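You operate a simulated robot arm through the tools that you are given. There is no shell and no other tool. Be economical: measure what you need, move in short steps, check, and stop when the job is done.

You are at the controls of a simulated robot arm. One attempt, no reset.

TASK
Unclamp the pad frame and lay its cloth and pad on the bench.
Fine: both knobs right out, both bars slid back.
Where things are to end (x, y in the base frame): release cloth within 0.06 m of [0.49, 0.68]; silicone pad within 0.06 m of [0.65, 0.49].

The check looks at the end state, three seconds after you hand in, the way a careful person would. Anything else that was tipped, shoved, dropped, spilled or broken makes it a failure. Flat cloth is picked up by pressing the open fingertips on it (5 to 10 N) and closing them slowly along it; thin cloth reads only 2 to 8 mm in the jaws.

THE ROBOT
A 6-joint arm with a two-finger gripper, fixed in place. Base frame: the origin is at the foot of the arm, x ahead of it, y to its left, z up. Lengths are in m, angles in rad, forces in N, time in s.
It reaches about 1.298 m from its shoulder. Its first joint turns from -2.601 to 2.601 rad. Payload 1.57 kg.
Tool frame: the origin (TCP) lies between the finger pads and is the grasp point; the fingertips stand 0.021 m ahead of it; z points along the fingers, y is the line along which they close. The gripper opens to 0.07 m. The gripper's body begins 0.05 m behind the TCP.
Orientation is told as [roll, pitch, yaw] about the base's x, y, z axes, in that order, counted from this pose: with the fingers straight down and closing along the base's y, the tool's x points along the base's -x, its y along +y and its z along -z.

THE INTERFACE
- The arm moves only by the tool send_rows. Its argument "increments" is a list of rows, each an object of numbers (a shift or turn left out is 0, a gripper value left out holds the last): "dx", "dy", "dz": the shift along the tool's x, y, z in cm; "ax", "ay", "az": the turn, a rotation vector about the tool's x, y, z in rad. In form: [{"dx": .., "dy": .., "dz": .., "ax": .., "ay": .., "az": ..}, ...]. A call has 1 to 10 rows; each row shifts and turns the commanded pose from where the row before left it, along the tool's axes as they then stand. "claw" is the closure, from 0 (fully open) to 1 (shut), set as the call begins (left out, the last holds). Each row takes 0.2 s and may step no farther than 0.05 m and 0.15 rad from the row before; otherwise, or with a gripper value out of range, the whole call is refused. A pose out of reach is approached as far as the arm can. The call stops where the force on the tool passes 40 N (or 10 N more than at its start, if that is more) or the arm is blocked; 0.2 s more then pass. The fingers move at their own pace and stop on an object; they squeeze with about 30 N. The grip force told is the motor's: it shows also when the fingers shut on nothing. Time passes only in rows, and 0.2 s behind the last, so rows that do not move let the fingers close. It gives the time, the measured TCP pose, the force on the tool (base axes), the opening and the grip force at its end, in the units of the frame above (readings bear some noise), with the torque about the TCP (base axes, N m) and any sound that the robot's microphone picked up, and new pictures: "pictures" is both (left out), scene, wrist or none.
- Cameras (640 x 400 px; columns grow to the right, rows downward): "scene" is fixed at [0.3974, -0.4984, 1.4682]; the picture's right is [1.00, -0.09, 0.00], its down [-0.04, -0.47, -0.88] and it looks along [0.08, 0.88, -0.47] (base axes); focal length 333 px, centre (320, 200). "wrist" rides on the gripper at [0.079, 0.004, -0.081] in the tool frame; the picture's right is [-0.05, 1.00, 0.00], its down [-0.67, -0.04, -0.74] and it looks along [-0.74, -0.04, 0.67] (tool axes); focal length 256 px, centre (320, 200). There is no depth. A picture from a camera that has moved, and an enlarged one, comes with that camera's place and axes in the base frame and with its lens. The place of the scene camera against the robot may be out by one fixed shift of up to 0.012 m in any direction.
- raise_lower(by): slides the trunk up (or, below 0, down) by that many m; the arm rides with it, the base frame stays. It gives what a move gives, with no picture.
- enlarge(camera, box): a new picture of the part [left, top, right, bottom] of that camera's present view, enlarged. The clock stands still meanwhile.
- finish_job(): hands the job in; it is judged then, once.

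Go step by step. Nothing tells you positions but the pictures and the camera data: compare them with the known pose of the tool, close in by small moves and look again before you grip or let go. The budget is 120 turns and 200 pictures, counting those below and the enlarged ones. Unless the task says otherwise, let go and move clear before handing in, and close with one line.

The tools are called after "Request:" as name(argument=value, ...) on one line, values as JSON. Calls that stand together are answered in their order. send_rows: Moves the arm, as the interface text tells. Its arguments: {"type":"object","properties":{"increments":{"type":"array","items":{"type":"object","properties":{"dx":{"type":"number"},"dy":{"type":"number"},"dz":{"type":"number"},"ax":{"type":"number"},"ay":{"type":"number"},"az":{"type":"number"}}}},"claw":{"type":"number"},"pictures":{"type":"string","enum":["both","scene","wrist","none"]}},"required":["increments"]} The other tools are called the same way: raise_lower (by) slides the trunk up or down; enlarge (camera, box) takes an enlarged picture of a part of a camera's view; finish_job () hands the job in.

At the start:

```text
t: 0.0
tool_pos: [0.6525, 0.1251, 1.2363]
ee_rot: [0.0, -0.001, 0.0]
ft_force: [-0.7, 0.1, -0.2]
ft_torque: [0.01, -0.01, 0.01]
grip_width: 0.0702
grip_force: 0.1
trunk travel left (down, up): [-0.917, 0.053]
```

scene: 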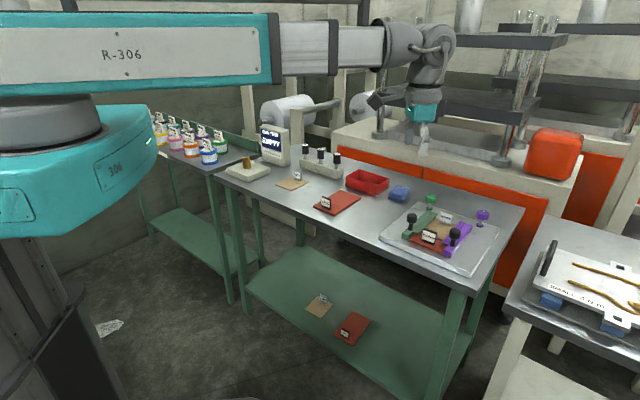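
wrist: 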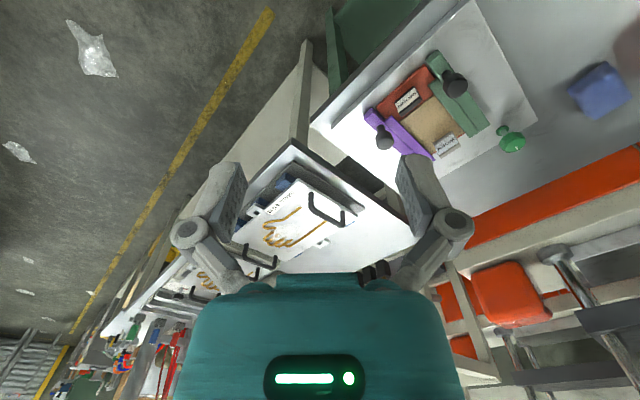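

I see a bench with a pad frame (green and purple bars, knobs) at right, and cloths/pads elsewhere. I'll enlarge the frame area first.

Request:
enlarge(camera="scene", box=[370, 180, 520, 280])

Request:
enlarge(camera="wrist", box=[320, 30, 560, 180])

Request:
enlarge(camera="scene", box=[210, 120, 420, 250])

```text
4.00 times, centred on (445, 230) of scene
camera zoom: at [0.3974, -0.4984, 1.4682], right [1.0, -0.09, 0.0], down [-0.04, -0.47, -0.88], along [0.08, 0.88, -0.47], focal length 1331 px, centre (-180, 80)
```

zoom: 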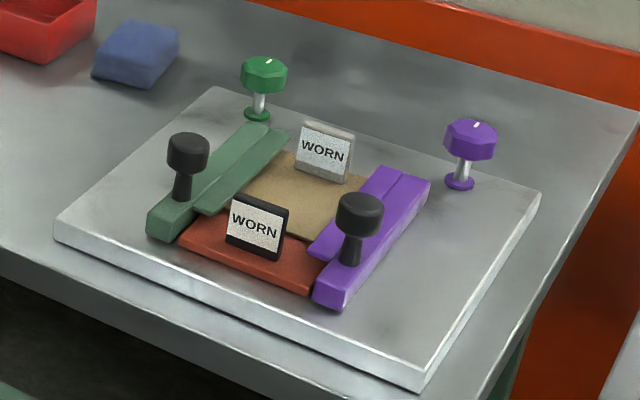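

```text
2.67 times, centred on (440, 105) of wrist
camera zoom: at [0.5735, 0.1301, 1.3177], right [0.05, 1.0, 0.0], down [0.67, -0.04, 0.74], along [0.74, -0.04, -0.67], focal length 683 px, centre (0, 453)
```

zoom: 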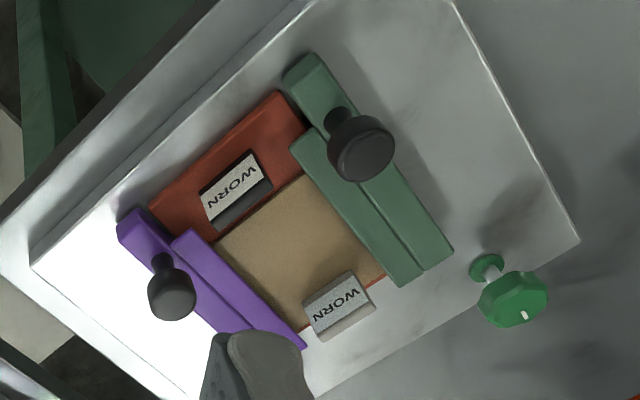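

```text
3.05 times, centred on (315, 185) of scene
camera zoom: at [0.3974, -0.4984, 1.4682], right [1.0, -0.09, 0.0], down [-0.04, -0.47, -0.88], along [0.08, 0.88, -0.47], focal length 1014 px, centre (335, 246)
```

zoom: 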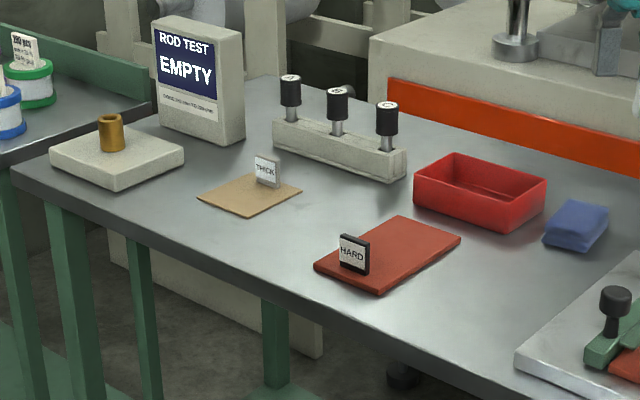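

I locate the frame around (0.85, 0.40), with the plate top near z 0.89 and the green lock knob near (0.865, 0.465). I'll move the wrist camera in front of the frame for a better look.

Request:
send_rows(increments=[{"dy": 4.5}, {"dy": 4.5}, {"dy": 4.5}, {"dy": 4.5}, {"dy": 4.5}, {"dy": 4.0, "dx": 1}, {"dx": 4, "dz": 2}, {"dz": 4}], pictures="both")

```text
t: 1.8
tool_pos: [0.6031, 0.3923, 1.2348]
ee_rot: [0.001, -0.001, 0.0]
ft_force: [0.2, -0.8, 0.3]
ft_torque: [0.0, 0.01, 0.01]
grip_width: 0.07
grip_force: 0.1
out of reach, approached as far as the arm can: row 7, 8
trunk travel left (down, up): [-0.917, 0.053]
camera wrist: at [0.5248, 0.397, 1.3174], right [0.05, 1.0, 0.0], down [0.67, -0.04, 0.74], along [0.74, -0.04, -0.67], focal length 256 px, centre (320, 200)
```

scene: 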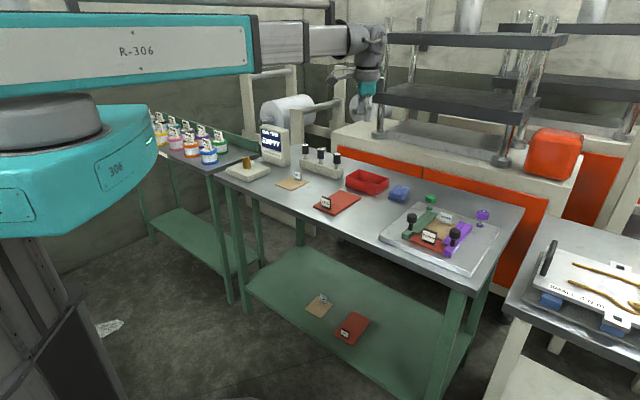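
wrist: 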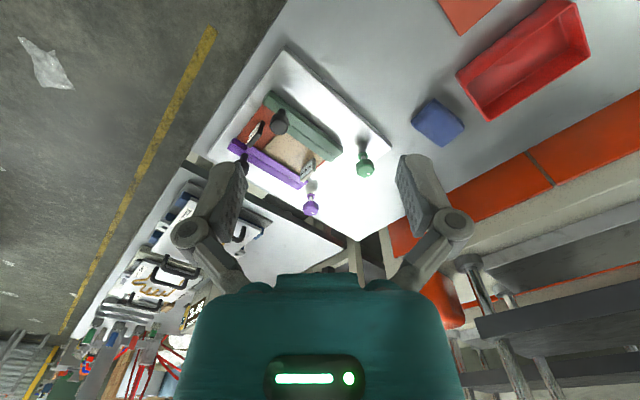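

The arm is near its inner limit, so I'll lower the trunk to bring the work volume down to the bench.

Request:
raise_lower(by=-0.15)

Request:
enlarge(camera="wrist", box=[160, 30, 480, 230])

Request:
enlarge(camera="scene", box=[160, 80, 560, 330])

```text
t: 3.5
tool_pos: [0.6027, 0.3906, 1.0862]
ee_rot: [0.0, 0.001, -0.001]
ft_force: [0.1, 0.4, -0.6]
ft_torque: [0.0, 0.0, 0.0]
grip_width: 0.0697
grip_force: 0.0
trunk travel left (down, up): [-0.767, 0.203]
```

```text
2.00 times, centred on (320, 130) of wrist
camera zoom: at [0.5243, 0.3965, 1.1677], right [0.05, 1.0, 0.0], down [0.67, -0.04, 0.74], along [0.74, -0.04, -0.67], focal length 512 px, centre (320, 340)
```

zoom: 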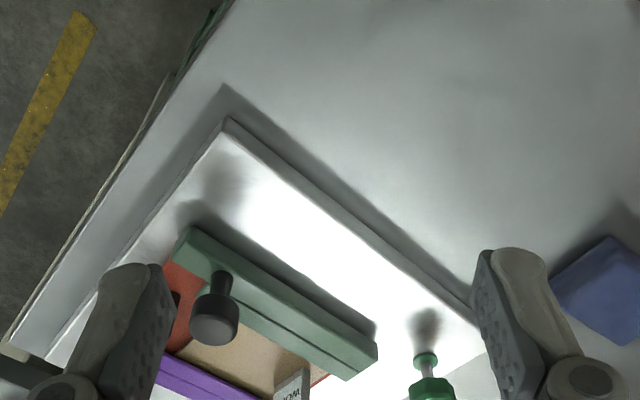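

```text
1.60 times, centred on (360, 205) of scene
camera zoom: at [0.3974, -0.4984, 1.4682], right [1.0, -0.09, 0.0], down [-0.04, -0.47, -0.88], along [0.08, 0.88, -0.47], focal length 532 px, centre (256, 192)
```

zoom: 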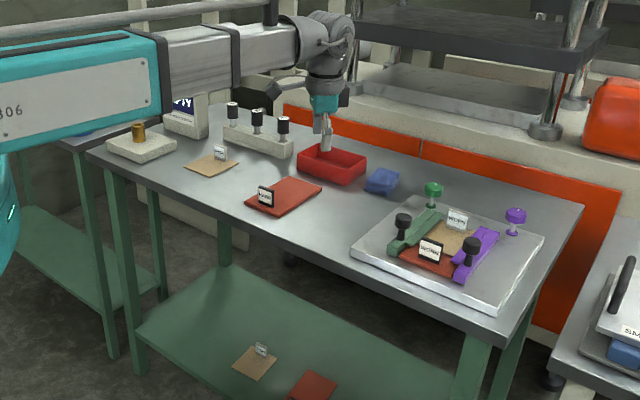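

The bars run diagonally (about 45°) in the base frame. I'll move back and yaw 45° so that the wrist camera looks along the bars.

Request:
send_rows(increments=[{"dy": -4.5, "dz": -1.5}, {"dy": -4.5, "dz": -1.5}, {"dy": -4.5, "dz": -1.5}, {"dy": -4.5, "dz": -1.5}, {"dy": -4.5, "dz": -1.5}, {"dy": -4.5, "dz": -1.5}, {"dy": -1.5, "dx": -3, "az": -0.135}, {"az": -0.15}, {"az": -0.15}, {"az": -0.15}], pictures="none")

Request:
send_rows(increments=[{"az": -0.1}, {"az": -0.1}], pictures="wrist")

```text
t: 5.8
tool_pos: [0.6325, 0.1064, 1.0861]
ee_rot: [0.0, 0.001, 0.586]
ft_force: [0.3, 0.9, -0.1]
ft_torque: [-0.02, 0.02, 0.02]
grip_width: 0.07
grip_force: 0.0
out of reach, approached as far as the arm can: row 1, 2, 3, 4, 5, 6
trunk travel left (down, up): [-0.767, 0.203]
```

```text
t: 6.3
tool_pos: [0.6328, 0.1064, 1.0859]
ee_rot: [0.0, 0.0, 0.787]
ft_force: [-0.5, 0.1, 0.9]
ft_torque: [-0.01, -0.01, -0.02]
grip_width: 0.0703
grip_force: 0.1
trunk travel left (down, up): [-0.767, 0.203]
camera wrist: at [0.5747, 0.054, 1.1677], right [-0.67, 0.74, 0.0], down [0.5, 0.45, 0.74], along [0.55, 0.5, -0.67], focal length 256 px, centre (320, 200)
```

wrist: 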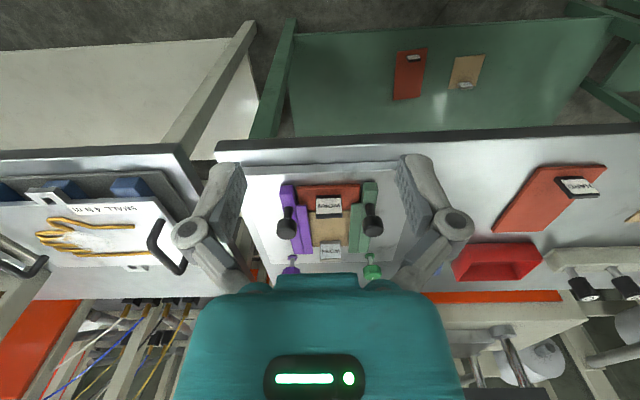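

The view is now aligned with the frame. I'll check whether a small vertical arm move works (earlier z shifts were refused) and zoom in.

Request:
send_rows(increments=[{"dz": 1}, {"dz": 1}], pictures="none")

Request:
enlarge(camera="wrist", box=[230, 150, 420, 290])

```text
t: 7.0
tool_pos: [0.6329, 0.1066, 1.0865]
ee_rot: [0.001, 0.0, 0.786]
ft_force: [-0.4, -0.5, 0.0]
ft_torque: [0.03, -0.02, 0.0]
grip_width: 0.0703
grip_force: 0.1
out of reach, approached as far as the arm can: row 1, 2
trunk travel left (down, up): [-0.767, 0.203]
```

```text
2.86 times, centred on (325, 220) of wrist
camera zoom: at [0.5746, 0.0541, 1.1677], right [-0.67, 0.74, 0.0], down [0.5, 0.45, 0.74], along [0.55, 0.5, -0.67], focal length 731 px, centre (306, 143)
```

zoom: 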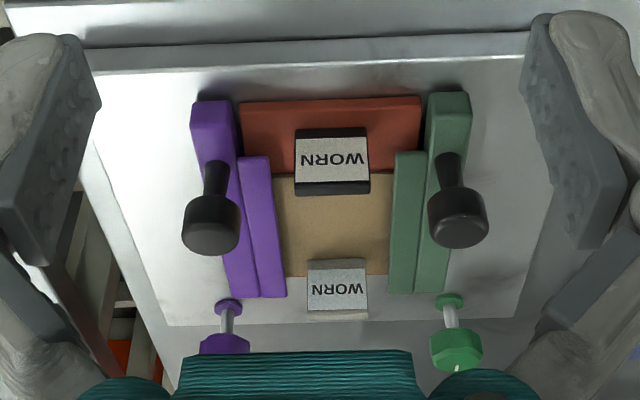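

Vertical motion is by trunk only, and the arm moves horizontally. I'll hover above the green lock knob, estimated at (0.875, 0.475), still well above everything.

Request:
send_rows(increments=[{"dx": -4.3, "dy": 0.9}, {"dx": -4.3, "dy": 0.9}, {"dx": -4.3, "dy": 0.9}, {"dx": -4.3, "dy": 0.9}, {"dx": -4.3, "dy": 0.9}, {"dx": -4.3, "dy": 0.9}, {"dx": -4.3, "dy": 0.9}, {"dx": -4.3, "dy": 0.9}, {"dx": -4.3, "dy": 0.9}, {"dx": -4.3, "dy": 0.9}], pictures="both")

```text
t: 9.2
tool_pos: [0.8756, 0.476, 1.0866]
ee_rot: [0.0, 0.0, 0.785]
ft_force: [0.2, -0.3, 0.9]
ft_torque: [-0.03, 0.02, -0.01]
grip_width: 0.0699
grip_force: 0.2
out of reach, approached as far as the arm can: row 7
trunk travel left (down, up): [-0.767, 0.203]
camera wrist: at [0.818, 0.4235, 1.1672], right [-0.67, 0.74, 0.0], down [0.5, 0.45, 0.74], along [0.55, 0.5, -0.67], focal length 256 px, centre (320, 200)
```

scene: 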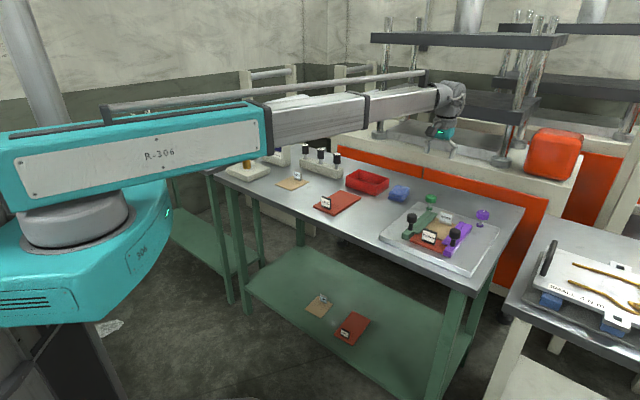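
wrist: 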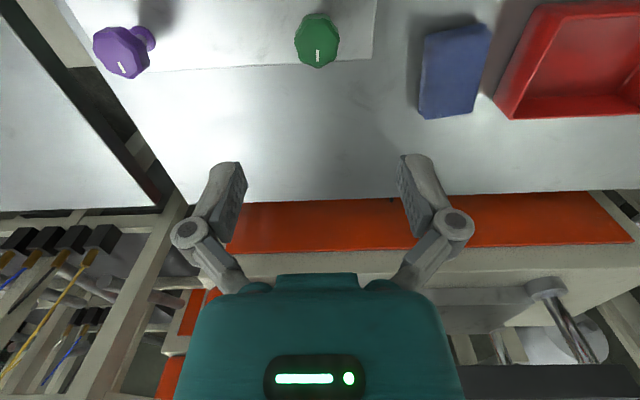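

By triangulation the green knob head is centred at about (0.871, 0.469), top z≈0.922, with the plate at ≈0.88. I'll centre over it, wind the wrist back for turning room, and come down partway.

Request:
send_rows(increments=[{"dx": 0.8, "dy": -0.2}, {"az": 0.15}, {"az": 0.15}, {"az": 0.15}, {"az": 0.15}, {"az": 0.15}, {"az": 0.15}, {"az": 0.15}, {"az": 0.15}], pictures="none")

Request:
raise_lower(by=-0.1)

Request:
send_rows(increments=[{}], pictures="wrist")

```text
t: 11.2
tool_pos: [0.8704, 0.4681, 1.0861]
ee_rot: [-0.002, 0.0, -0.417]
ft_force: [-0.9, 0.1, -0.3]
ft_torque: [0.01, -0.02, -0.05]
grip_width: 0.0697
grip_force: 0.0
out of reach, approached as far as the arm can: row 5
trunk travel left (down, up): [-0.767, 0.203]
```

```text
t: 12.5
tool_pos: [0.8705, 0.467, 0.986]
ee_rot: [0.0, 0.001, -0.416]
ft_force: [-0.6, 0.5, 0.1]
ft_torque: [0.0, 0.0, 0.03]
grip_width: 0.0702
grip_force: 0.1
trunk travel left (down, up): [-0.667, 0.303]
```

```text
t: 12.9
tool_pos: [0.8714, 0.4682, 0.9864]
ee_rot: [0.002, 0.0, -0.415]
ft_force: [-0.6, -0.4, 0.4]
ft_torque: [-0.01, -0.01, -0.03]
grip_width: 0.0702
grip_force: 0.0
trunk travel left (down, up): [-0.667, 0.303]
camera wrist: at [0.8005, 0.5046, 1.0676], right [0.45, 0.89, 0.0], down [0.6, -0.3, 0.74], along [0.66, -0.34, -0.67], focal length 256 px, centre (320, 200)
```

wrist: 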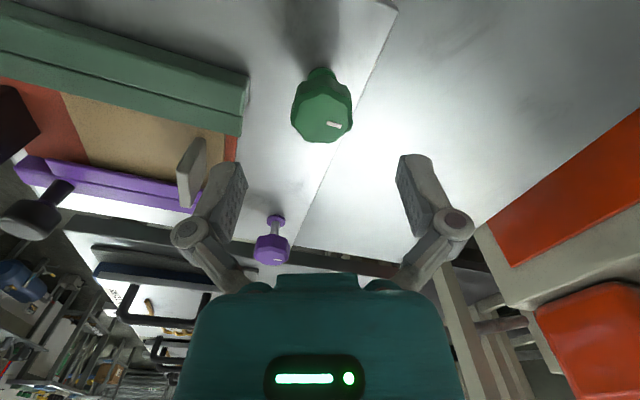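

The knob is well centred between the fingers. I'll descend to z≈0.915 and close on the head.

Request:
raise_lower(by=-0.07)

Request:
send_rows(increments=[{}, {}, {}, {}, {}], claw=1, pictures="wrist")

```text
t: 14.0
tool_pos: [0.8705, 0.4683, 0.9149]
ee_rot: [0.0, 0.001, -0.417]
ft_force: [0.3, 0.3, -0.3]
ft_torque: [0.04, 0.02, 0.01]
grip_width: 0.0699
grip_force: 0.0
trunk travel left (down, up): [-0.597, 0.373]
```

```text
t: 15.2
tool_pos: [0.8717, 0.469, 0.9165]
ee_rot: [0.003, 0.0, -0.412]
ft_force: [9.6, 12.6, 10.2]
ft_torque: [0.08, -0.01, 0.27]
grip_width: 0.0357
grip_force: 31.7
trunk travel left (down, up): [-0.597, 0.373]
camera wrist: at [0.8008, 0.5056, 0.9976], right [0.45, 0.89, 0.0], down [0.59, -0.3, 0.75], along [0.67, -0.34, -0.67], focal length 256 px, centre (320, 200)
```

wrist: 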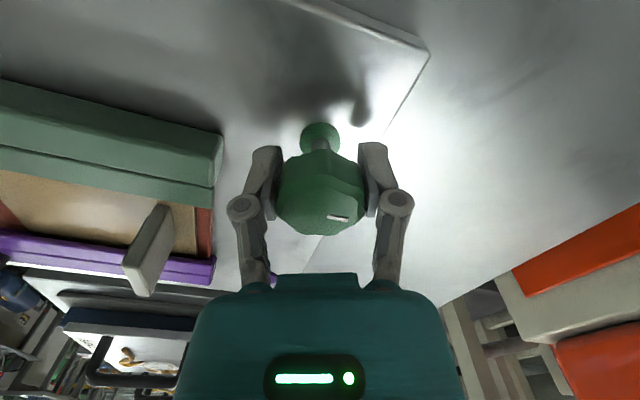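

The knob is gripped at 0.036 m with a small sideways load. I'll ease toward +tool y and turn counter-clockwise a little to test.

Request:
send_rows(increments=[{"dy": 0.12}, {"az": -0.1}, {"az": -0.1}, {"az": -0.1}], pictures="wrist")

```text
t: 16.2
tool_pos: [0.8699, 0.4683, 0.9153]
ee_rot: [0.0, -0.001, -0.114]
ft_force: [4.8, 4.5, 7.8]
ft_torque: [-0.06, 0.0, -0.13]
grip_width: 0.0359
grip_force: 32.1
trunk travel left (down, up): [-0.597, 0.373]
camera wrist: at [0.7934, 0.4829, 0.9978], right [0.17, 0.99, 0.0], down [0.66, -0.11, 0.74], along [0.73, -0.12, -0.67], focal length 256 px, centre (320, 200)
```

wrist: 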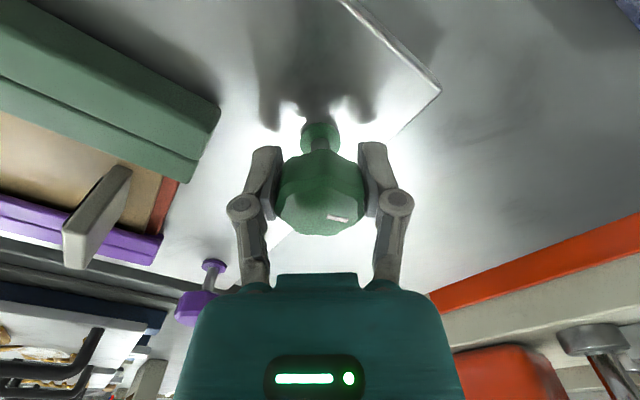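

The knob turns with the gripper at low torque. I'll continue counter-clockwise.

Request:
send_rows(increments=[{"az": -0.15}, {"az": -0.15}, {"az": -0.15}, {"az": -0.15}, {"az": -0.15}, {"az": -0.15}, {"az": -0.15}, {"az": -0.15}, {"az": -0.15}, {"az": -0.15}], pictures="wrist")

```text
t: 18.4
tool_pos: [0.8714, 0.468, 0.9154]
ee_rot: [0.0, 0.0, 1.387]
ft_force: [8.0, -7.4, 4.6]
ft_torque: [0.01, 0.02, -0.68]
grip_width: 0.0361
grip_force: 32.2
trunk travel left (down, up): [-0.597, 0.373]
camera wrist: at [0.8539, 0.3918, 0.9976], right [-0.97, 0.24, 0.0], down [0.16, 0.65, 0.75], along [0.18, 0.72, -0.67], focal length 256 px, centre (320, 200)
```

wrist: 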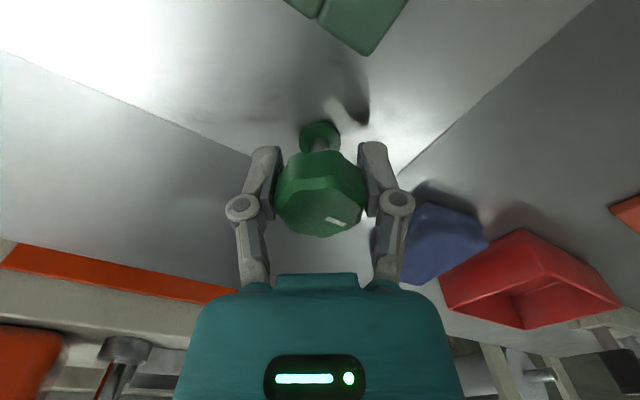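

Torque rose to 0.68 N·m, which could be an end stop or increased friction. I'll look at the knob from the scene camera.

Request:
enlarge(camera="scene", box=[390, 170, 510, 245])

Request:
enlarge(camera="wrist", box=[240, 100, 400, 260])

```text
5.33 times, centred on (450, 208) of scene
camera zoom: at [0.3974, -0.4984, 1.4682], right [1.0, -0.09, 0.0], down [-0.04, -0.47, -0.88], along [0.08, 0.88, -0.47], focal length 1775 px, centre (-373, 160)
```

zoom: 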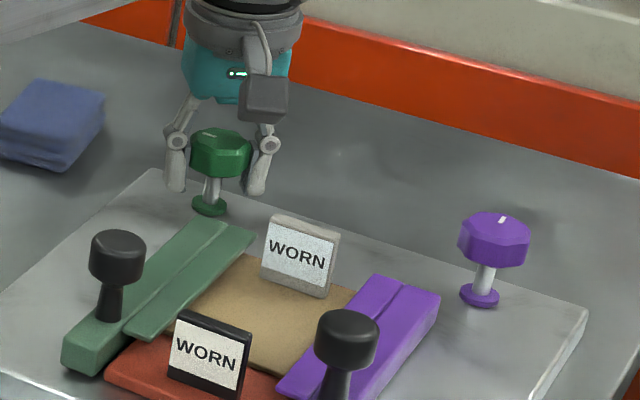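

```text
2.50 times, centred on (320, 180) of wrist
camera zoom: at [0.8539, 0.3918, 0.9976], right [-0.97, 0.24, 0.0], down [0.16, 0.65, 0.75], along [0.18, 0.72, -0.67], focal length 640 px, centre (320, 250)
```

zoom: 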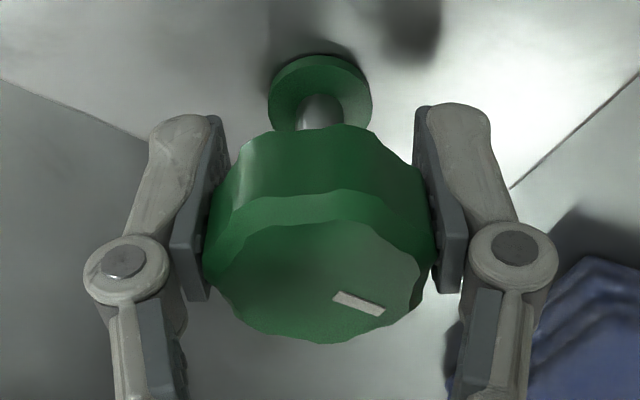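

The knob has turned about a quarter turn and seems to lag the fingers now. I'll turn a little more to see whether it's a true stop.

Request:
send_rows(increments=[{"az": -0.1}, {"az": -0.1}, {}], pictures="none")

Request:
enlarge(camera="wrist", box=[240, 100, 400, 260])

```text
t: 19.2
tool_pos: [0.873, 0.4695, 0.9151]
ee_rot: [0.0, -0.002, 1.587]
ft_force: [10.6, -3.7, 1.9]
ft_torque: [0.09, 0.02, -0.3]
grip_width: 0.0357
grip_force: 32.2
trunk travel left (down, up): [-0.597, 0.373]
```

```text
2.50 times, centred on (320, 180) of wrist
camera zoom: at [0.8698, 0.3904, 0.9972], right [-1.0, 0.04, 0.0], down [0.03, 0.67, 0.75], along [0.03, 0.74, -0.67], focal length 640 px, centre (320, 250)
```

zoom: 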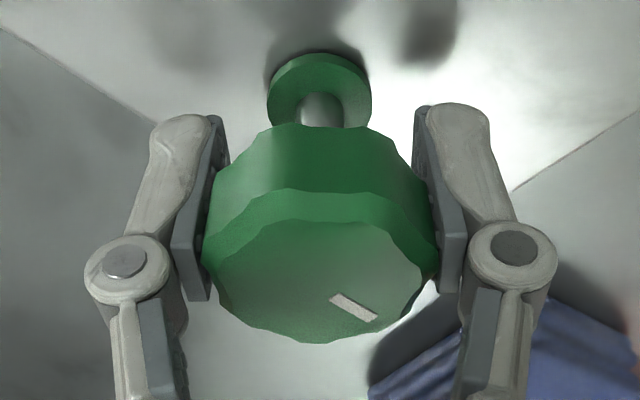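

Request:
send_rows(increments=[{"az": -0.15}, {"az": -0.15}, {"az": -0.15}, {}], pictures="none")

Request:
enlarge(camera="wrist", box=[240, 100, 400, 260])

```text
t: 20.2
tool_pos: [0.8712, 0.4699, 0.9164]
ee_rot: [-0.001, 0.001, 2.037]
ft_force: [6.5, 1.3, 0.0]
ft_torque: [0.11, 0.06, -0.28]
grip_width: 0.0361
grip_force: 32.1
trunk travel left (down, up): [-0.597, 0.373]
```

```text
2.50 times, centred on (320, 180) of wrist
camera zoom: at [0.9043, 0.3976, 0.997], right [-0.92, -0.4, 0.0], down [-0.27, 0.61, 0.75], along [-0.3, 0.68, -0.67], focal length 640 px, centre (320, 250)
```

zoom: 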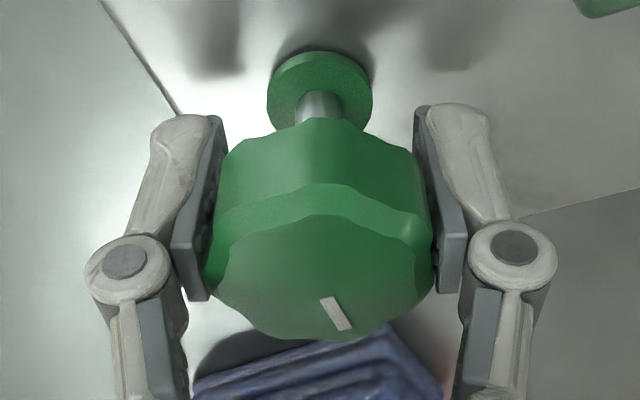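

The knob holds still while the fingers slip, so it's at a stop after about a quarter turn. I'll test gently whether it also pulls upward.

Request:
raise_lower(by=0.008)

Request:
enlarge(camera="wrist", box=[240, 100, 400, 260])

```text
t: 20.7
tool_pos: [0.8713, 0.4695, 0.9211]
ee_rot: [0.004, 0.001, 2.034]
ft_force: [-6.9, -4.0, -26.6]
ft_torque: [0.14, 0.02, 0.0]
grip_width: 0.0358
grip_force: 32.0
trunk travel left (down, up): [-0.605, 0.365]
```

```text
2.50 times, centred on (320, 180) of wrist
camera zoom: at [0.9044, 0.398, 1.0034], right [-0.92, -0.4, 0.0], down [-0.26, 0.61, 0.74], along [-0.3, 0.68, -0.67], focal length 640 px, centre (320, 250)
```

zoom: 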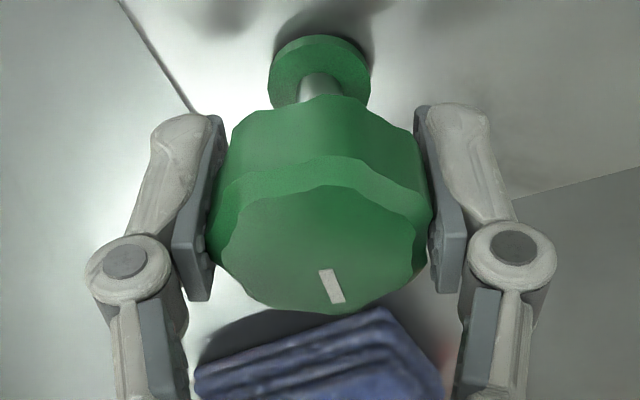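

The knob doesn't lift, so it only turns. I'll release and rise, then look at the green bar handle with the tool yawed back to 45°.

Request:
send_rows(increments=[{}, {}, {}], claw=0, pictures="none")

Request:
raise_lower(by=0.12)

Request:
send_rows(increments=[{"az": 0.15}, {"az": 0.15}, {"az": 0.15}, {"az": 0.15}, {"az": 0.15}, {"az": 0.15}, {"az": 0.15}, {"az": 0.15}, {"az": 0.05}], pictures="none")

```text
t: 21.5
tool_pos: [0.8713, 0.4699, 0.9231]
ee_rot: [0.0, 0.0, 2.034]
ft_force: [-1.2, -0.2, -0.1]
ft_torque: [-0.01, -0.01, 0.0]
grip_width: 0.0702
grip_force: 0.0
trunk travel left (down, up): [-0.605, 0.365]
```

```text
t: 23.0
tool_pos: [0.8705, 0.4705, 1.0436]
ee_rot: [0.0, 0.0, 2.035]
ft_force: [0.8, -0.5, 0.2]
ft_torque: [-0.02, 0.01, 0.02]
grip_width: 0.07
grip_force: 0.0
trunk travel left (down, up): [-0.725, 0.245]
```

```text
t: 25.0
tool_pos: [0.8708, 0.4701, 1.0434]
ee_rot: [0.002, 0.001, 0.781]
ft_force: [0.5, 1.5, 0.4]
ft_torque: [0.02, 0.01, -0.01]
grip_width: 0.0699
grip_force: 0.1
trunk travel left (down, up): [-0.725, 0.245]
```

Request:
send_rows(increments=[{"dx": 4.4, "dy": -0.5}, {"dx": 4.4, "dy": -0.5}, {"dx": 4.4, "dy": -0.5}, {"dx": 4.4, "dy": -0.5}, {"dx": 4.4, "dy": -0.7}], pictures="wrist")

```text
t: 26.2
tool_pos: [0.7327, 0.2942, 1.0434]
ee_rot: [0.0, 0.001, 0.784]
ft_force: [-0.2, -0.5, -0.8]
ft_torque: [0.01, 0.0, 0.01]
grip_width: 0.07
grip_force: 0.0
trunk travel left (down, up): [-0.725, 0.245]
camera wrist: at [0.6746, 0.2412, 1.1259], right [-0.67, 0.74, 0.0], down [0.5, 0.45, 0.75], along [0.55, 0.5, -0.67], focal length 256 px, centre (320, 200)
```

wrist: 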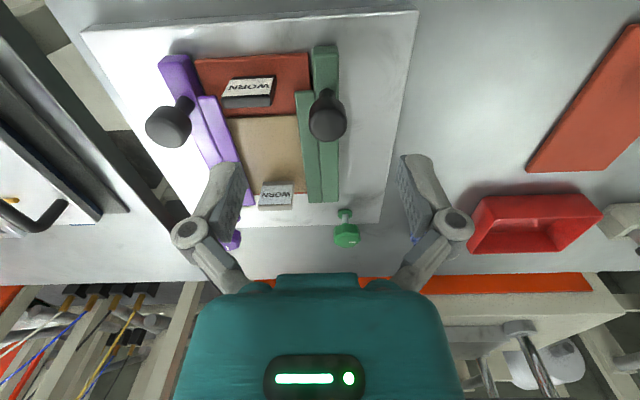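

The green handle's cap is at about (0.737, 0.302), top ≈0.972. I'll centre over it with a narrower opening and check.

Request:
send_rows(increments=[{"dx": -0.8, "dy": 0.5}, {}, {}], claw=0.25, pictures="none")

Request:
raise_lower(by=-0.04)

Request:
send_rows(increments=[{}], pictures="wrist")

```text
t: 27.0
tool_pos: [0.7369, 0.3045, 1.0441]
ee_rot: [-0.001, 0.001, 0.785]
ft_force: [-0.9, 0.9, 0.5]
ft_torque: [0.02, 0.01, -0.01]
grip_width: 0.0526
grip_force: 0.1
trunk travel left (down, up): [-0.725, 0.245]
```

```text
t: 27.9
tool_pos: [0.735, 0.3038, 1.003]
ee_rot: [-0.001, 0.0, 0.785]
ft_force: [0.4, 0.2, 0.0]
ft_torque: [-0.02, 0.01, -0.02]
grip_width: 0.0527
grip_force: 0.0
trunk travel left (down, up): [-0.685, 0.285]
```

```text
t: 28.3
tool_pos: [0.7362, 0.3049, 1.0035]
ee_rot: [-0.001, 0.0, 0.786]
ft_force: [0.5, -0.5, 0.5]
ft_torque: [0.0, -0.03, -0.02]
grip_width: 0.0527
grip_force: 0.2
trunk travel left (down, up): [-0.685, 0.285]
camera wrist: at [0.6779, 0.2517, 1.0857], right [-0.67, 0.74, 0.0], down [0.5, 0.45, 0.74], along [0.55, 0.5, -0.67], focal length 256 px, centre (320, 200)
```

wrist: 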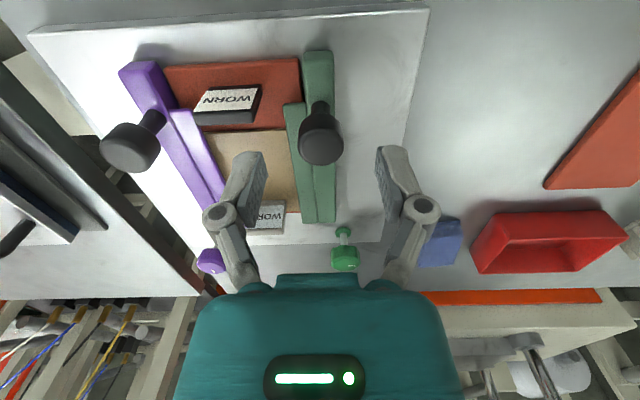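

Centred. I'll go down to grip the cap and slide the bar outward (tool +y) in small steps.

Request:
raise_lower(by=-0.046)

Request:
send_rows(increments=[{}, {}, {}], claw=1, pictures="none")

Request:
send_rows(increments=[{"dy": 0.5}, {"dy": 0.5}], pictures="wrist")

```text
t: 29.1
tool_pos: [0.7352, 0.3038, 0.9585]
ee_rot: [0.001, -0.001, 0.786]
ft_force: [0.8, 0.3, 0.1]
ft_torque: [0.04, 0.02, 0.0]
grip_width: 0.0525
grip_force: 0.1
trunk travel left (down, up): [-0.639, 0.331]
```

```text
t: 29.9
tool_pos: [0.734, 0.3013, 0.9589]
ee_rot: [-0.001, 0.001, 0.785]
ft_force: [-11.8, -11.5, -2.3]
ft_torque: [-0.27, 0.23, 0.02]
grip_width: 0.0058
grip_force: 28.5
trunk travel left (down, up): [-0.639, 0.331]
```

```text
t: 30.5
tool_pos: [0.7258, 0.3095, 0.958]
ee_rot: [-0.001, 0.004, 0.786]
ft_force: [-15.7, -17.4, -7.5]
ft_torque: [-0.54, 0.15, -0.02]
grip_width: 0.0061
grip_force: 28.6
trunk travel left (down, up): [-0.639, 0.331]
camera wrist: at [0.6691, 0.257, 1.0406], right [-0.67, 0.74, 0.0], down [0.5, 0.45, 0.74], along [0.55, 0.5, -0.67], focal length 256 px, centre (320, 200)
```

wrist: 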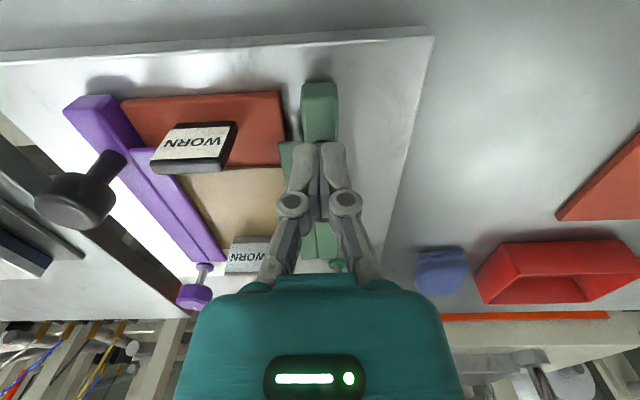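

The fingers slid off the cap: the handle is further along the bar than I took it. I'll open, raise and look again.

Request:
send_rows(increments=[{"dx": 0.5}, {}, {}], claw=0.25, pictures="none")

Request:
raise_lower(by=0.07)

Request:
send_rows(increments=[{"dx": 3}, {"dx": 3}], pictures="both")

Request:
enlarge(camera="scene", box=[370, 180, 520, 280])

```text
t: 31.3
tool_pos: [0.7259, 0.3067, 0.9584]
ee_rot: [0.0, -0.001, 0.787]
ft_force: [0.1, 0.1, 0.0]
ft_torque: [0.0, 0.01, -0.03]
grip_width: 0.0525
grip_force: 0.0
trunk travel left (down, up): [-0.639, 0.331]
```

```text
t: 32.4
tool_pos: [0.7251, 0.3076, 1.0268]
ee_rot: [0.001, 0.0, 0.786]
ft_force: [0.6, 0.2, 0.0]
ft_torque: [-0.01, 0.01, 0.03]
grip_width: 0.0524
grip_force: 0.0
trunk travel left (down, up): [-0.709, 0.261]
```

```text
t: 33.0
tool_pos: [0.6821, 0.2667, 1.0278]
ee_rot: [0.0, -0.001, 0.786]
ft_force: [0.3, 0.2, 0.0]
ft_torque: [-0.02, -0.01, -0.03]
grip_width: 0.0525
grip_force: 0.0
trunk travel left (down, up): [-0.709, 0.261]
camera wrist: at [0.6239, 0.214, 1.1098], right [-0.67, 0.74, 0.0], down [0.5, 0.45, 0.74], along [0.55, 0.5, -0.67], focal length 256 px, centre (320, 200)
```

scene: 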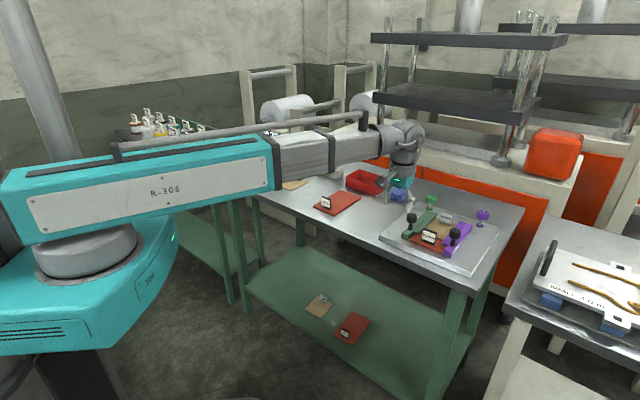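
wrist: 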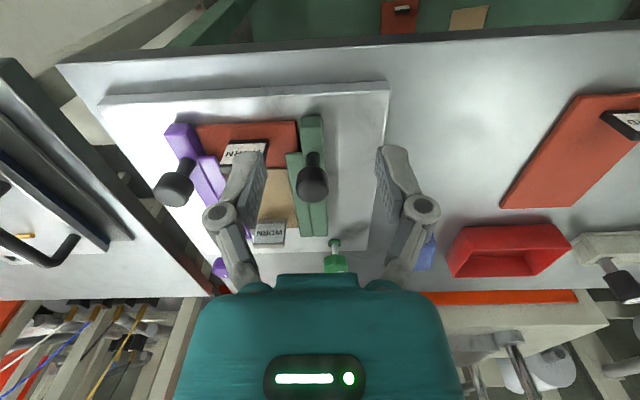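

```text
4.00 times, centred on (445, 230) of scene
camera zoom: at [0.3974, -0.4984, 1.4682], right [1.0, -0.09, 0.0], down [-0.04, -0.47, -0.88], along [0.08, 0.88, -0.47], focal length 1331 px, centre (-180, 80)
```

zoom: 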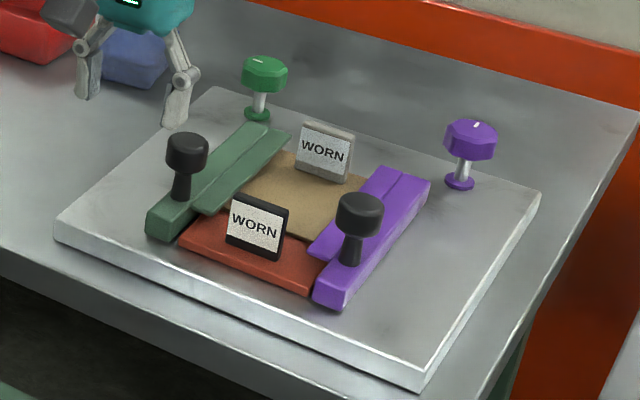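

Re-triangulating with three wrist views, the green handle is nearer (0.748, 0.316), with its cap centre around z 0.95. I'll hover there and check.

Request:
send_rows(increments=[{"dx": -2.7, "dy": -0.4}, {"dx": -2.7, "dy": -0.4}, {"dx": -2.7, "dy": -0.3}, {}], pictures="none")

Request:
raise_lower(by=-0.03)

Request:
send_rows(increments=[{}], pictures="wrist")

Request:
enlarge(camera="scene", box=[370, 180, 490, 260])

```text
t: 34.0
tool_pos: [0.7484, 0.3161, 1.0274]
ee_rot: [0.0, 0.001, 0.787]
ft_force: [-0.7, -0.3, 0.2]
ft_torque: [0.02, -0.02, -0.04]
grip_width: 0.0526
grip_force: 0.1
trunk travel left (down, up): [-0.709, 0.261]
```

```text
t: 34.8
tool_pos: [0.7475, 0.3154, 0.998]
ee_rot: [0.0, -0.001, 0.785]
ft_force: [-0.2, 0.2, 0.0]
ft_torque: [-0.01, -0.01, 0.0]
grip_width: 0.0524
grip_force: 0.0
trunk travel left (down, up): [-0.679, 0.291]
```

```text
t: 35.2
tool_pos: [0.7479, 0.3149, 0.998]
ee_rot: [0.0, 0.0, 0.785]
ft_force: [0.2, -0.1, -0.1]
ft_torque: [-0.02, 0.0, -0.01]
grip_width: 0.0525
grip_force: 0.1
trunk travel left (down, up): [-0.679, 0.291]
camera wrist: at [0.6897, 0.2633, 1.0796], right [-0.67, 0.74, 0.0], down [0.5, 0.45, 0.74], along [0.55, 0.5, -0.67], focal length 256 px, centre (320, 200)
```

wrist: 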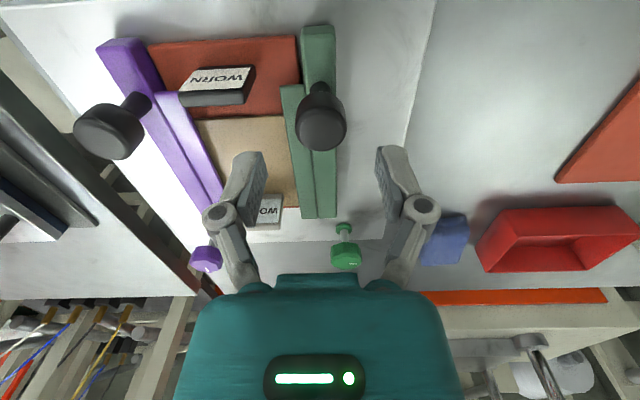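

```text
5.00 times, centred on (430, 220) of scene
camera zoom: at [0.3974, -0.4984, 1.4682], right [1.0, -0.09, 0.0], down [-0.04, -0.47, -0.88], along [0.08, 0.88, -0.47], focal length 1664 px, centre (-230, 100)
```

zoom: 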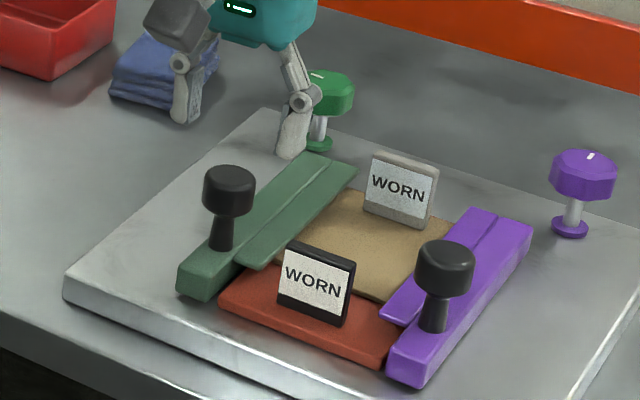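

Request:
raise_lower(by=-0.048)

Request:
send_rows(increments=[{}], pictures="wrist")

Request:
enlarge(camera="scene", box=[370, 180, 490, 260])

```text
t: 36.1
tool_pos: [0.7469, 0.3155, 0.9486]
ee_rot: [0.0, 0.0, 0.786]
ft_force: [-0.2, 0.6, 0.1]
ft_torque: [-0.03, -0.02, 0.0]
grip_width: 0.0523
grip_force: 0.0
trunk travel left (down, up): [-0.631, 0.339]
```

```text
t: 36.5
tool_pos: [0.7477, 0.3147, 0.9493]
ee_rot: [0.0, -0.001, 0.786]
ft_force: [0.2, 0.7, 0.1]
ft_torque: [0.03, -0.02, -0.01]
grip_width: 0.0526
grip_force: 0.1
trunk travel left (down, up): [-0.631, 0.339]
camera wrist: at [0.6897, 0.2632, 1.0316], right [-0.67, 0.74, 0.0], down [0.5, 0.45, 0.74], along [0.55, 0.5, -0.67], focal length 256 px, centre (320, 200)
```

wrist: 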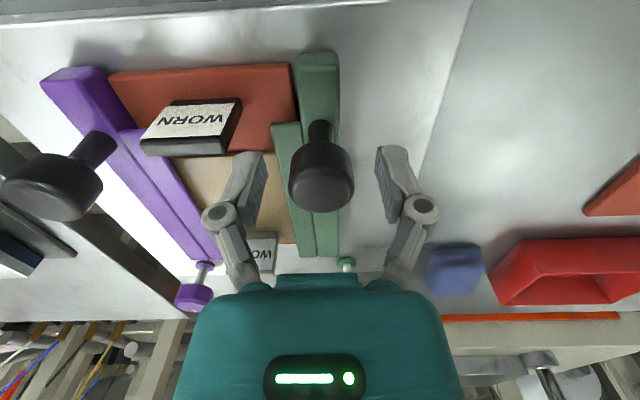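

```text
5.00 times, centred on (430, 220) of scene
camera zoom: at [0.3974, -0.4984, 1.4682], right [1.0, -0.09, 0.0], down [-0.04, -0.47, -0.88], along [0.08, 0.88, -0.47], focal length 1664 px, centre (-230, 100)
```

zoom: 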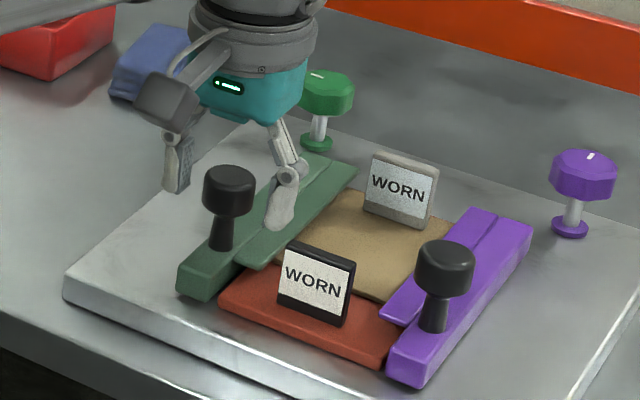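

The cap now sits between the fingers. I'll close and expect about 0.03 m.

Request:
send_rows(increments=[{}, {}, {}], claw=1, pictures="wrist")

```text
t: 37.3
tool_pos: [0.7482, 0.3153, 0.9504]
ee_rot: [0.001, 0.001, 0.786]
ft_force: [0.8, 1.2, 2.4]
ft_torque: [0.0, 0.0, -0.01]
grip_width: 0.0293
grip_force: 31.6
trunk travel left (down, up): [-0.631, 0.339]
camera wrist: at [0.6896, 0.2632, 1.0318], right [-0.67, 0.74, 0.0], down [0.5, 0.45, 0.74], along [0.55, 0.5, -0.67], focal length 256 px, centre (320, 200)
```

wrist: 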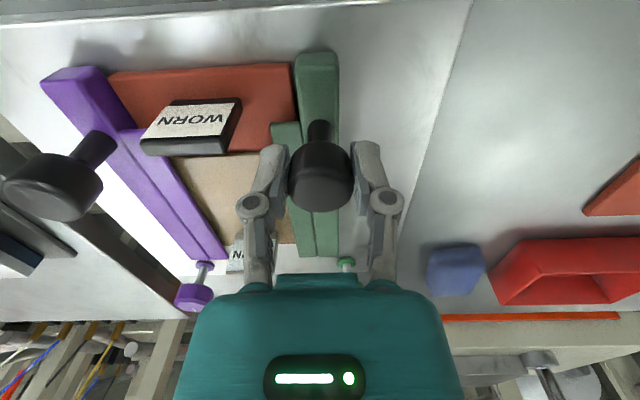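

Good grip at 0.029 m. I'll slide outward (+tool y) in small steps.

Request:
send_rows(increments=[{"dy": 0.4}, {"dy": 0.4}, {"dy": 0.4}], pictures="wrist")

```text
t: 38.1
tool_pos: [0.7385, 0.3241, 0.95]
ee_rot: [0.0, 0.001, 0.785]
ft_force: [1.8, 1.5, 4.5]
ft_torque: [-0.17, 0.08, -0.02]
grip_width: 0.0293
grip_force: 32.2
trunk travel left (down, up): [-0.631, 0.339]
camera wrist: at [0.6811, 0.2717, 1.0317], right [-0.67, 0.74, 0.0], down [0.5, 0.45, 0.74], along [0.55, 0.5, -0.67], focal length 256 px, centre (320, 200)
```

wrist: 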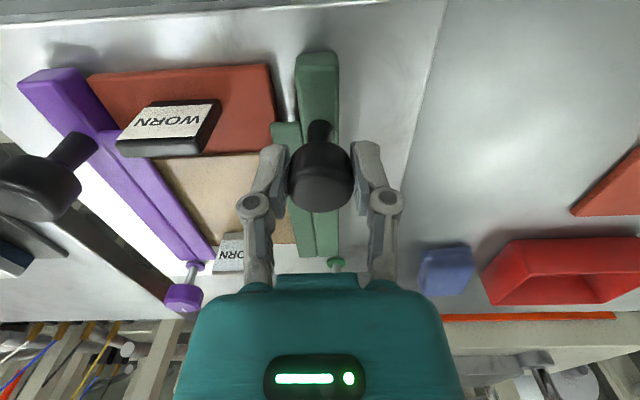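

The bar slides freely, so the lock is out. I'll keep sliding to its stop.

Request:
send_rows(increments=[{"dy": 0.4}, {"dy": 0.4}, {"dy": 0.4}, {"dy": 0.4}, {"dy": 0.4}, {"dy": 0.4}, {"dy": 0.4}, {"dy": 0.4}], pictures="wrist")

```text
t: 39.9
tool_pos: [0.7172, 0.3466, 0.9493]
ee_rot: [0.0, -0.001, 0.786]
ft_force: [3.9, 3.8, 5.1]
ft_torque: [0.14, -0.24, -0.03]
grip_width: 0.0293
grip_force: 31.9
trunk travel left (down, up): [-0.631, 0.339]
camera wrist: at [0.6588, 0.2939, 1.0317], right [-0.67, 0.74, 0.0], down [0.5, 0.45, 0.75], along [0.55, 0.5, -0.67], focal length 256 px, centre (320, 200)
```

wrist: 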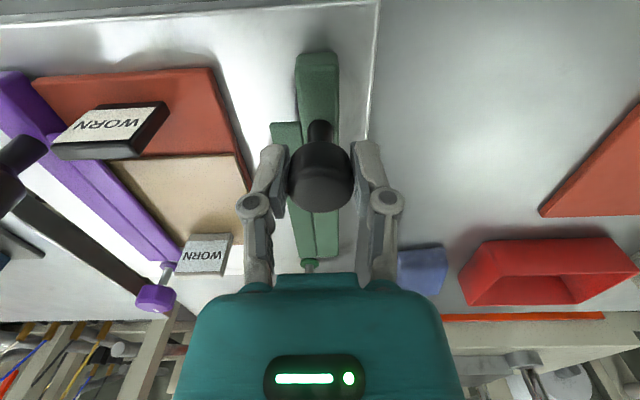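

Request:
send_rows(increments=[{"dy": 0.3}, {"dy": 0.3}, {"dy": 0.3}, {"dy": 0.3}], pictures="wrist")

```text
t: 40.9
tool_pos: [0.7125, 0.3507, 0.9501]
ee_rot: [-0.006, -0.001, 0.781]
ft_force: [30.8, -19.4, 16.6]
ft_torque: [-0.46, -0.41, -0.03]
grip_width: 0.0292
grip_force: 31.6
trunk travel left (down, up): [-0.631, 0.339]
camera wrist: at [0.6535, 0.2992, 1.0315], right [-0.67, 0.75, -0.01], down [0.49, 0.45, 0.75], along [0.56, 0.49, -0.67], focal length 256 px, centre (320, 200)
```

wrist: 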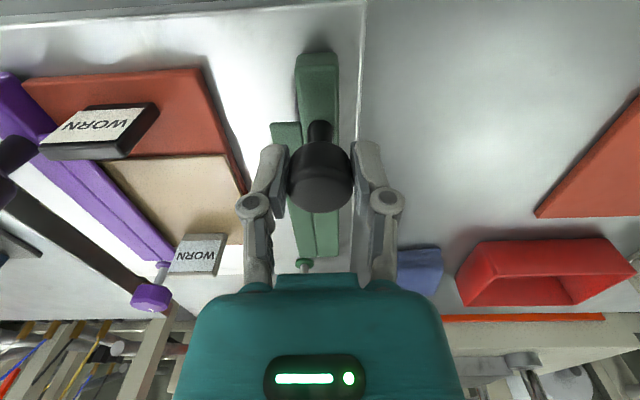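

The stop is reached after about 5 cm of travel. I'll relax, release, rise and go over to the purple knob at about (0.989, 0.350).

Request:
send_rows(increments=[{"dy": -0.6}, {}], pictures="none")

Request:
send_rows(increments=[{}, {}, {}], claw=0.25, pictures="none")

Request:
raise_lower(by=0.09)

```text
t: 41.5
tool_pos: [0.7124, 0.3515, 0.9502]
ee_rot: [0.0, -0.001, 0.785]
ft_force: [16.4, -5.0, 11.7]
ft_torque: [-0.13, -0.37, -0.05]
grip_width: 0.0292
grip_force: 31.8
trunk travel left (down, up): [-0.631, 0.339]
```

```text
t: 42.3
tool_pos: [0.7115, 0.352, 0.9497]
ee_rot: [-0.002, 0.0, 0.786]
ft_force: [0.1, -0.2, 0.0]
ft_torque: [0.02, -0.03, -0.04]
grip_width: 0.0524
grip_force: 0.2
trunk travel left (down, up): [-0.631, 0.339]
```

```text
t: 43.5
tool_pos: [0.713, 0.3519, 1.039]
ee_rot: [0.001, 0.0, 0.785]
ft_force: [0.9, 0.4, -1.3]
ft_torque: [0.01, 0.0, 0.0]
grip_width: 0.0527
grip_force: 0.2
trunk travel left (down, up): [-0.721, 0.249]
```

Request:
send_rows(increments=[{"dx": -3.0, "dy": -3.3}, {"dx": -3.0, "dy": -3.3}, {"dx": -3.4, "dy": -3.3}, {"dx": -3.4, "dy": -3.3}, {"dx": -3.3, "dy": -3.2}, {"dx": -3.3, "dy": -3.2}, {"az": 0.15}, {"az": 0.15}], claw=0, pictures="none")

Request:
send_rows(increments=[{"az": 0.15}, {"az": 0.15}, {"az": 0.15}, {"az": 0.15}, {"az": 0.15}, {"az": 0.15}], pictures="wrist")

```text
t: 45.3
tool_pos: [0.9871, 0.3495, 1.0403]
ee_rot: [0.0, 0.0, 0.484]
ft_force: [0.6, -0.6, -0.2]
ft_torque: [0.01, -0.01, 0.01]
grip_width: 0.0699
grip_force: 0.1
trunk travel left (down, up): [-0.721, 0.249]
```

```text
t: 46.7
tool_pos: [0.9883, 0.3497, 1.0403]
ee_rot: [-0.001, 0.0, -0.416]
ft_force: [0.1, -1.8, -0.5]
ft_torque: [0.0, 0.0, 0.0]
grip_width: 0.07
grip_force: 0.2
trunk travel left (down, up): [-0.721, 0.249]
camera wrist: at [0.9183, 0.3869, 1.1215], right [0.45, 0.89, 0.0], down [0.59, -0.3, 0.74], along [0.66, -0.34, -0.67], focal length 256 px, centre (320, 200)
```

wrist: 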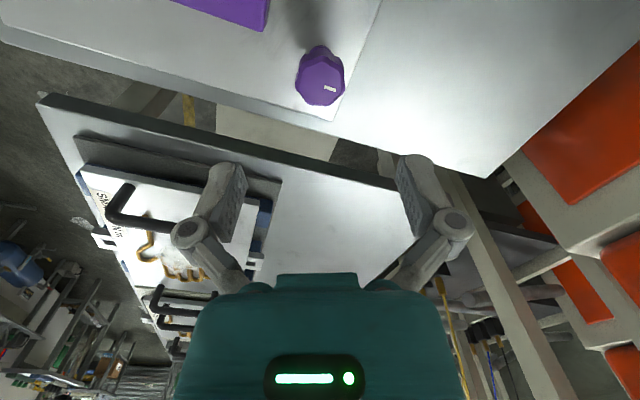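

The purple knob is just ahead by about 0.6 cm. I'll correct, go down and grip.

Request:
send_rows(increments=[{"dx": -0.6}], pictures="none")

Request:
raise_lower(by=-0.055)

Request:
send_rows(increments=[{}], pictures="wrist")

```text
t: 47.1
tool_pos: [0.9927, 0.3468, 1.0401]
ee_rot: [0.0, -0.001, -0.417]
ft_force: [0.0, 0.4, 0.6]
ft_torque: [0.02, -0.02, -0.01]
grip_width: 0.0699
grip_force: 0.1
trunk travel left (down, up): [-0.721, 0.249]
```

```text
t: 48.1
tool_pos: [0.9934, 0.3484, 0.9844]
ee_rot: [-0.001, -0.001, -0.414]
ft_force: [0.0, 0.2, 0.1]
ft_torque: [-0.03, -0.04, 0.02]
grip_width: 0.0698
grip_force: 0.0
trunk travel left (down, up): [-0.666, 0.304]
```

```text
t: 48.5
tool_pos: [0.9942, 0.3483, 0.9844]
ee_rot: [0.0, 0.001, -0.414]
ft_force: [0.8, 0.0, 0.5]
ft_torque: [0.01, 0.04, 0.0]
grip_width: 0.07
grip_force: 0.0
trunk travel left (down, up): [-0.666, 0.304]
camera wrist: at [0.9235, 0.3837, 1.0665], right [0.45, 0.89, 0.0], down [0.6, -0.3, 0.74], along [0.66, -0.34, -0.67], focal length 256 px, centre (320, 200)
```

wrist: 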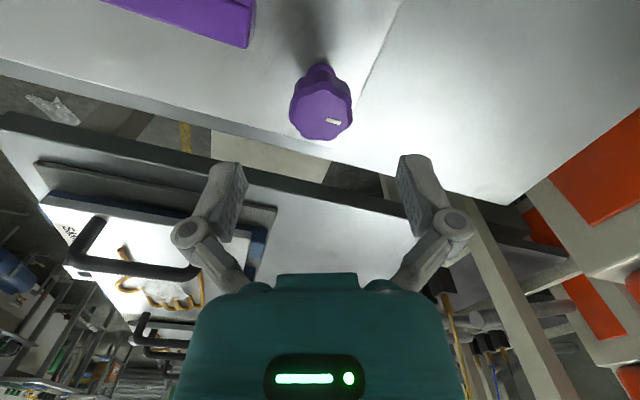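

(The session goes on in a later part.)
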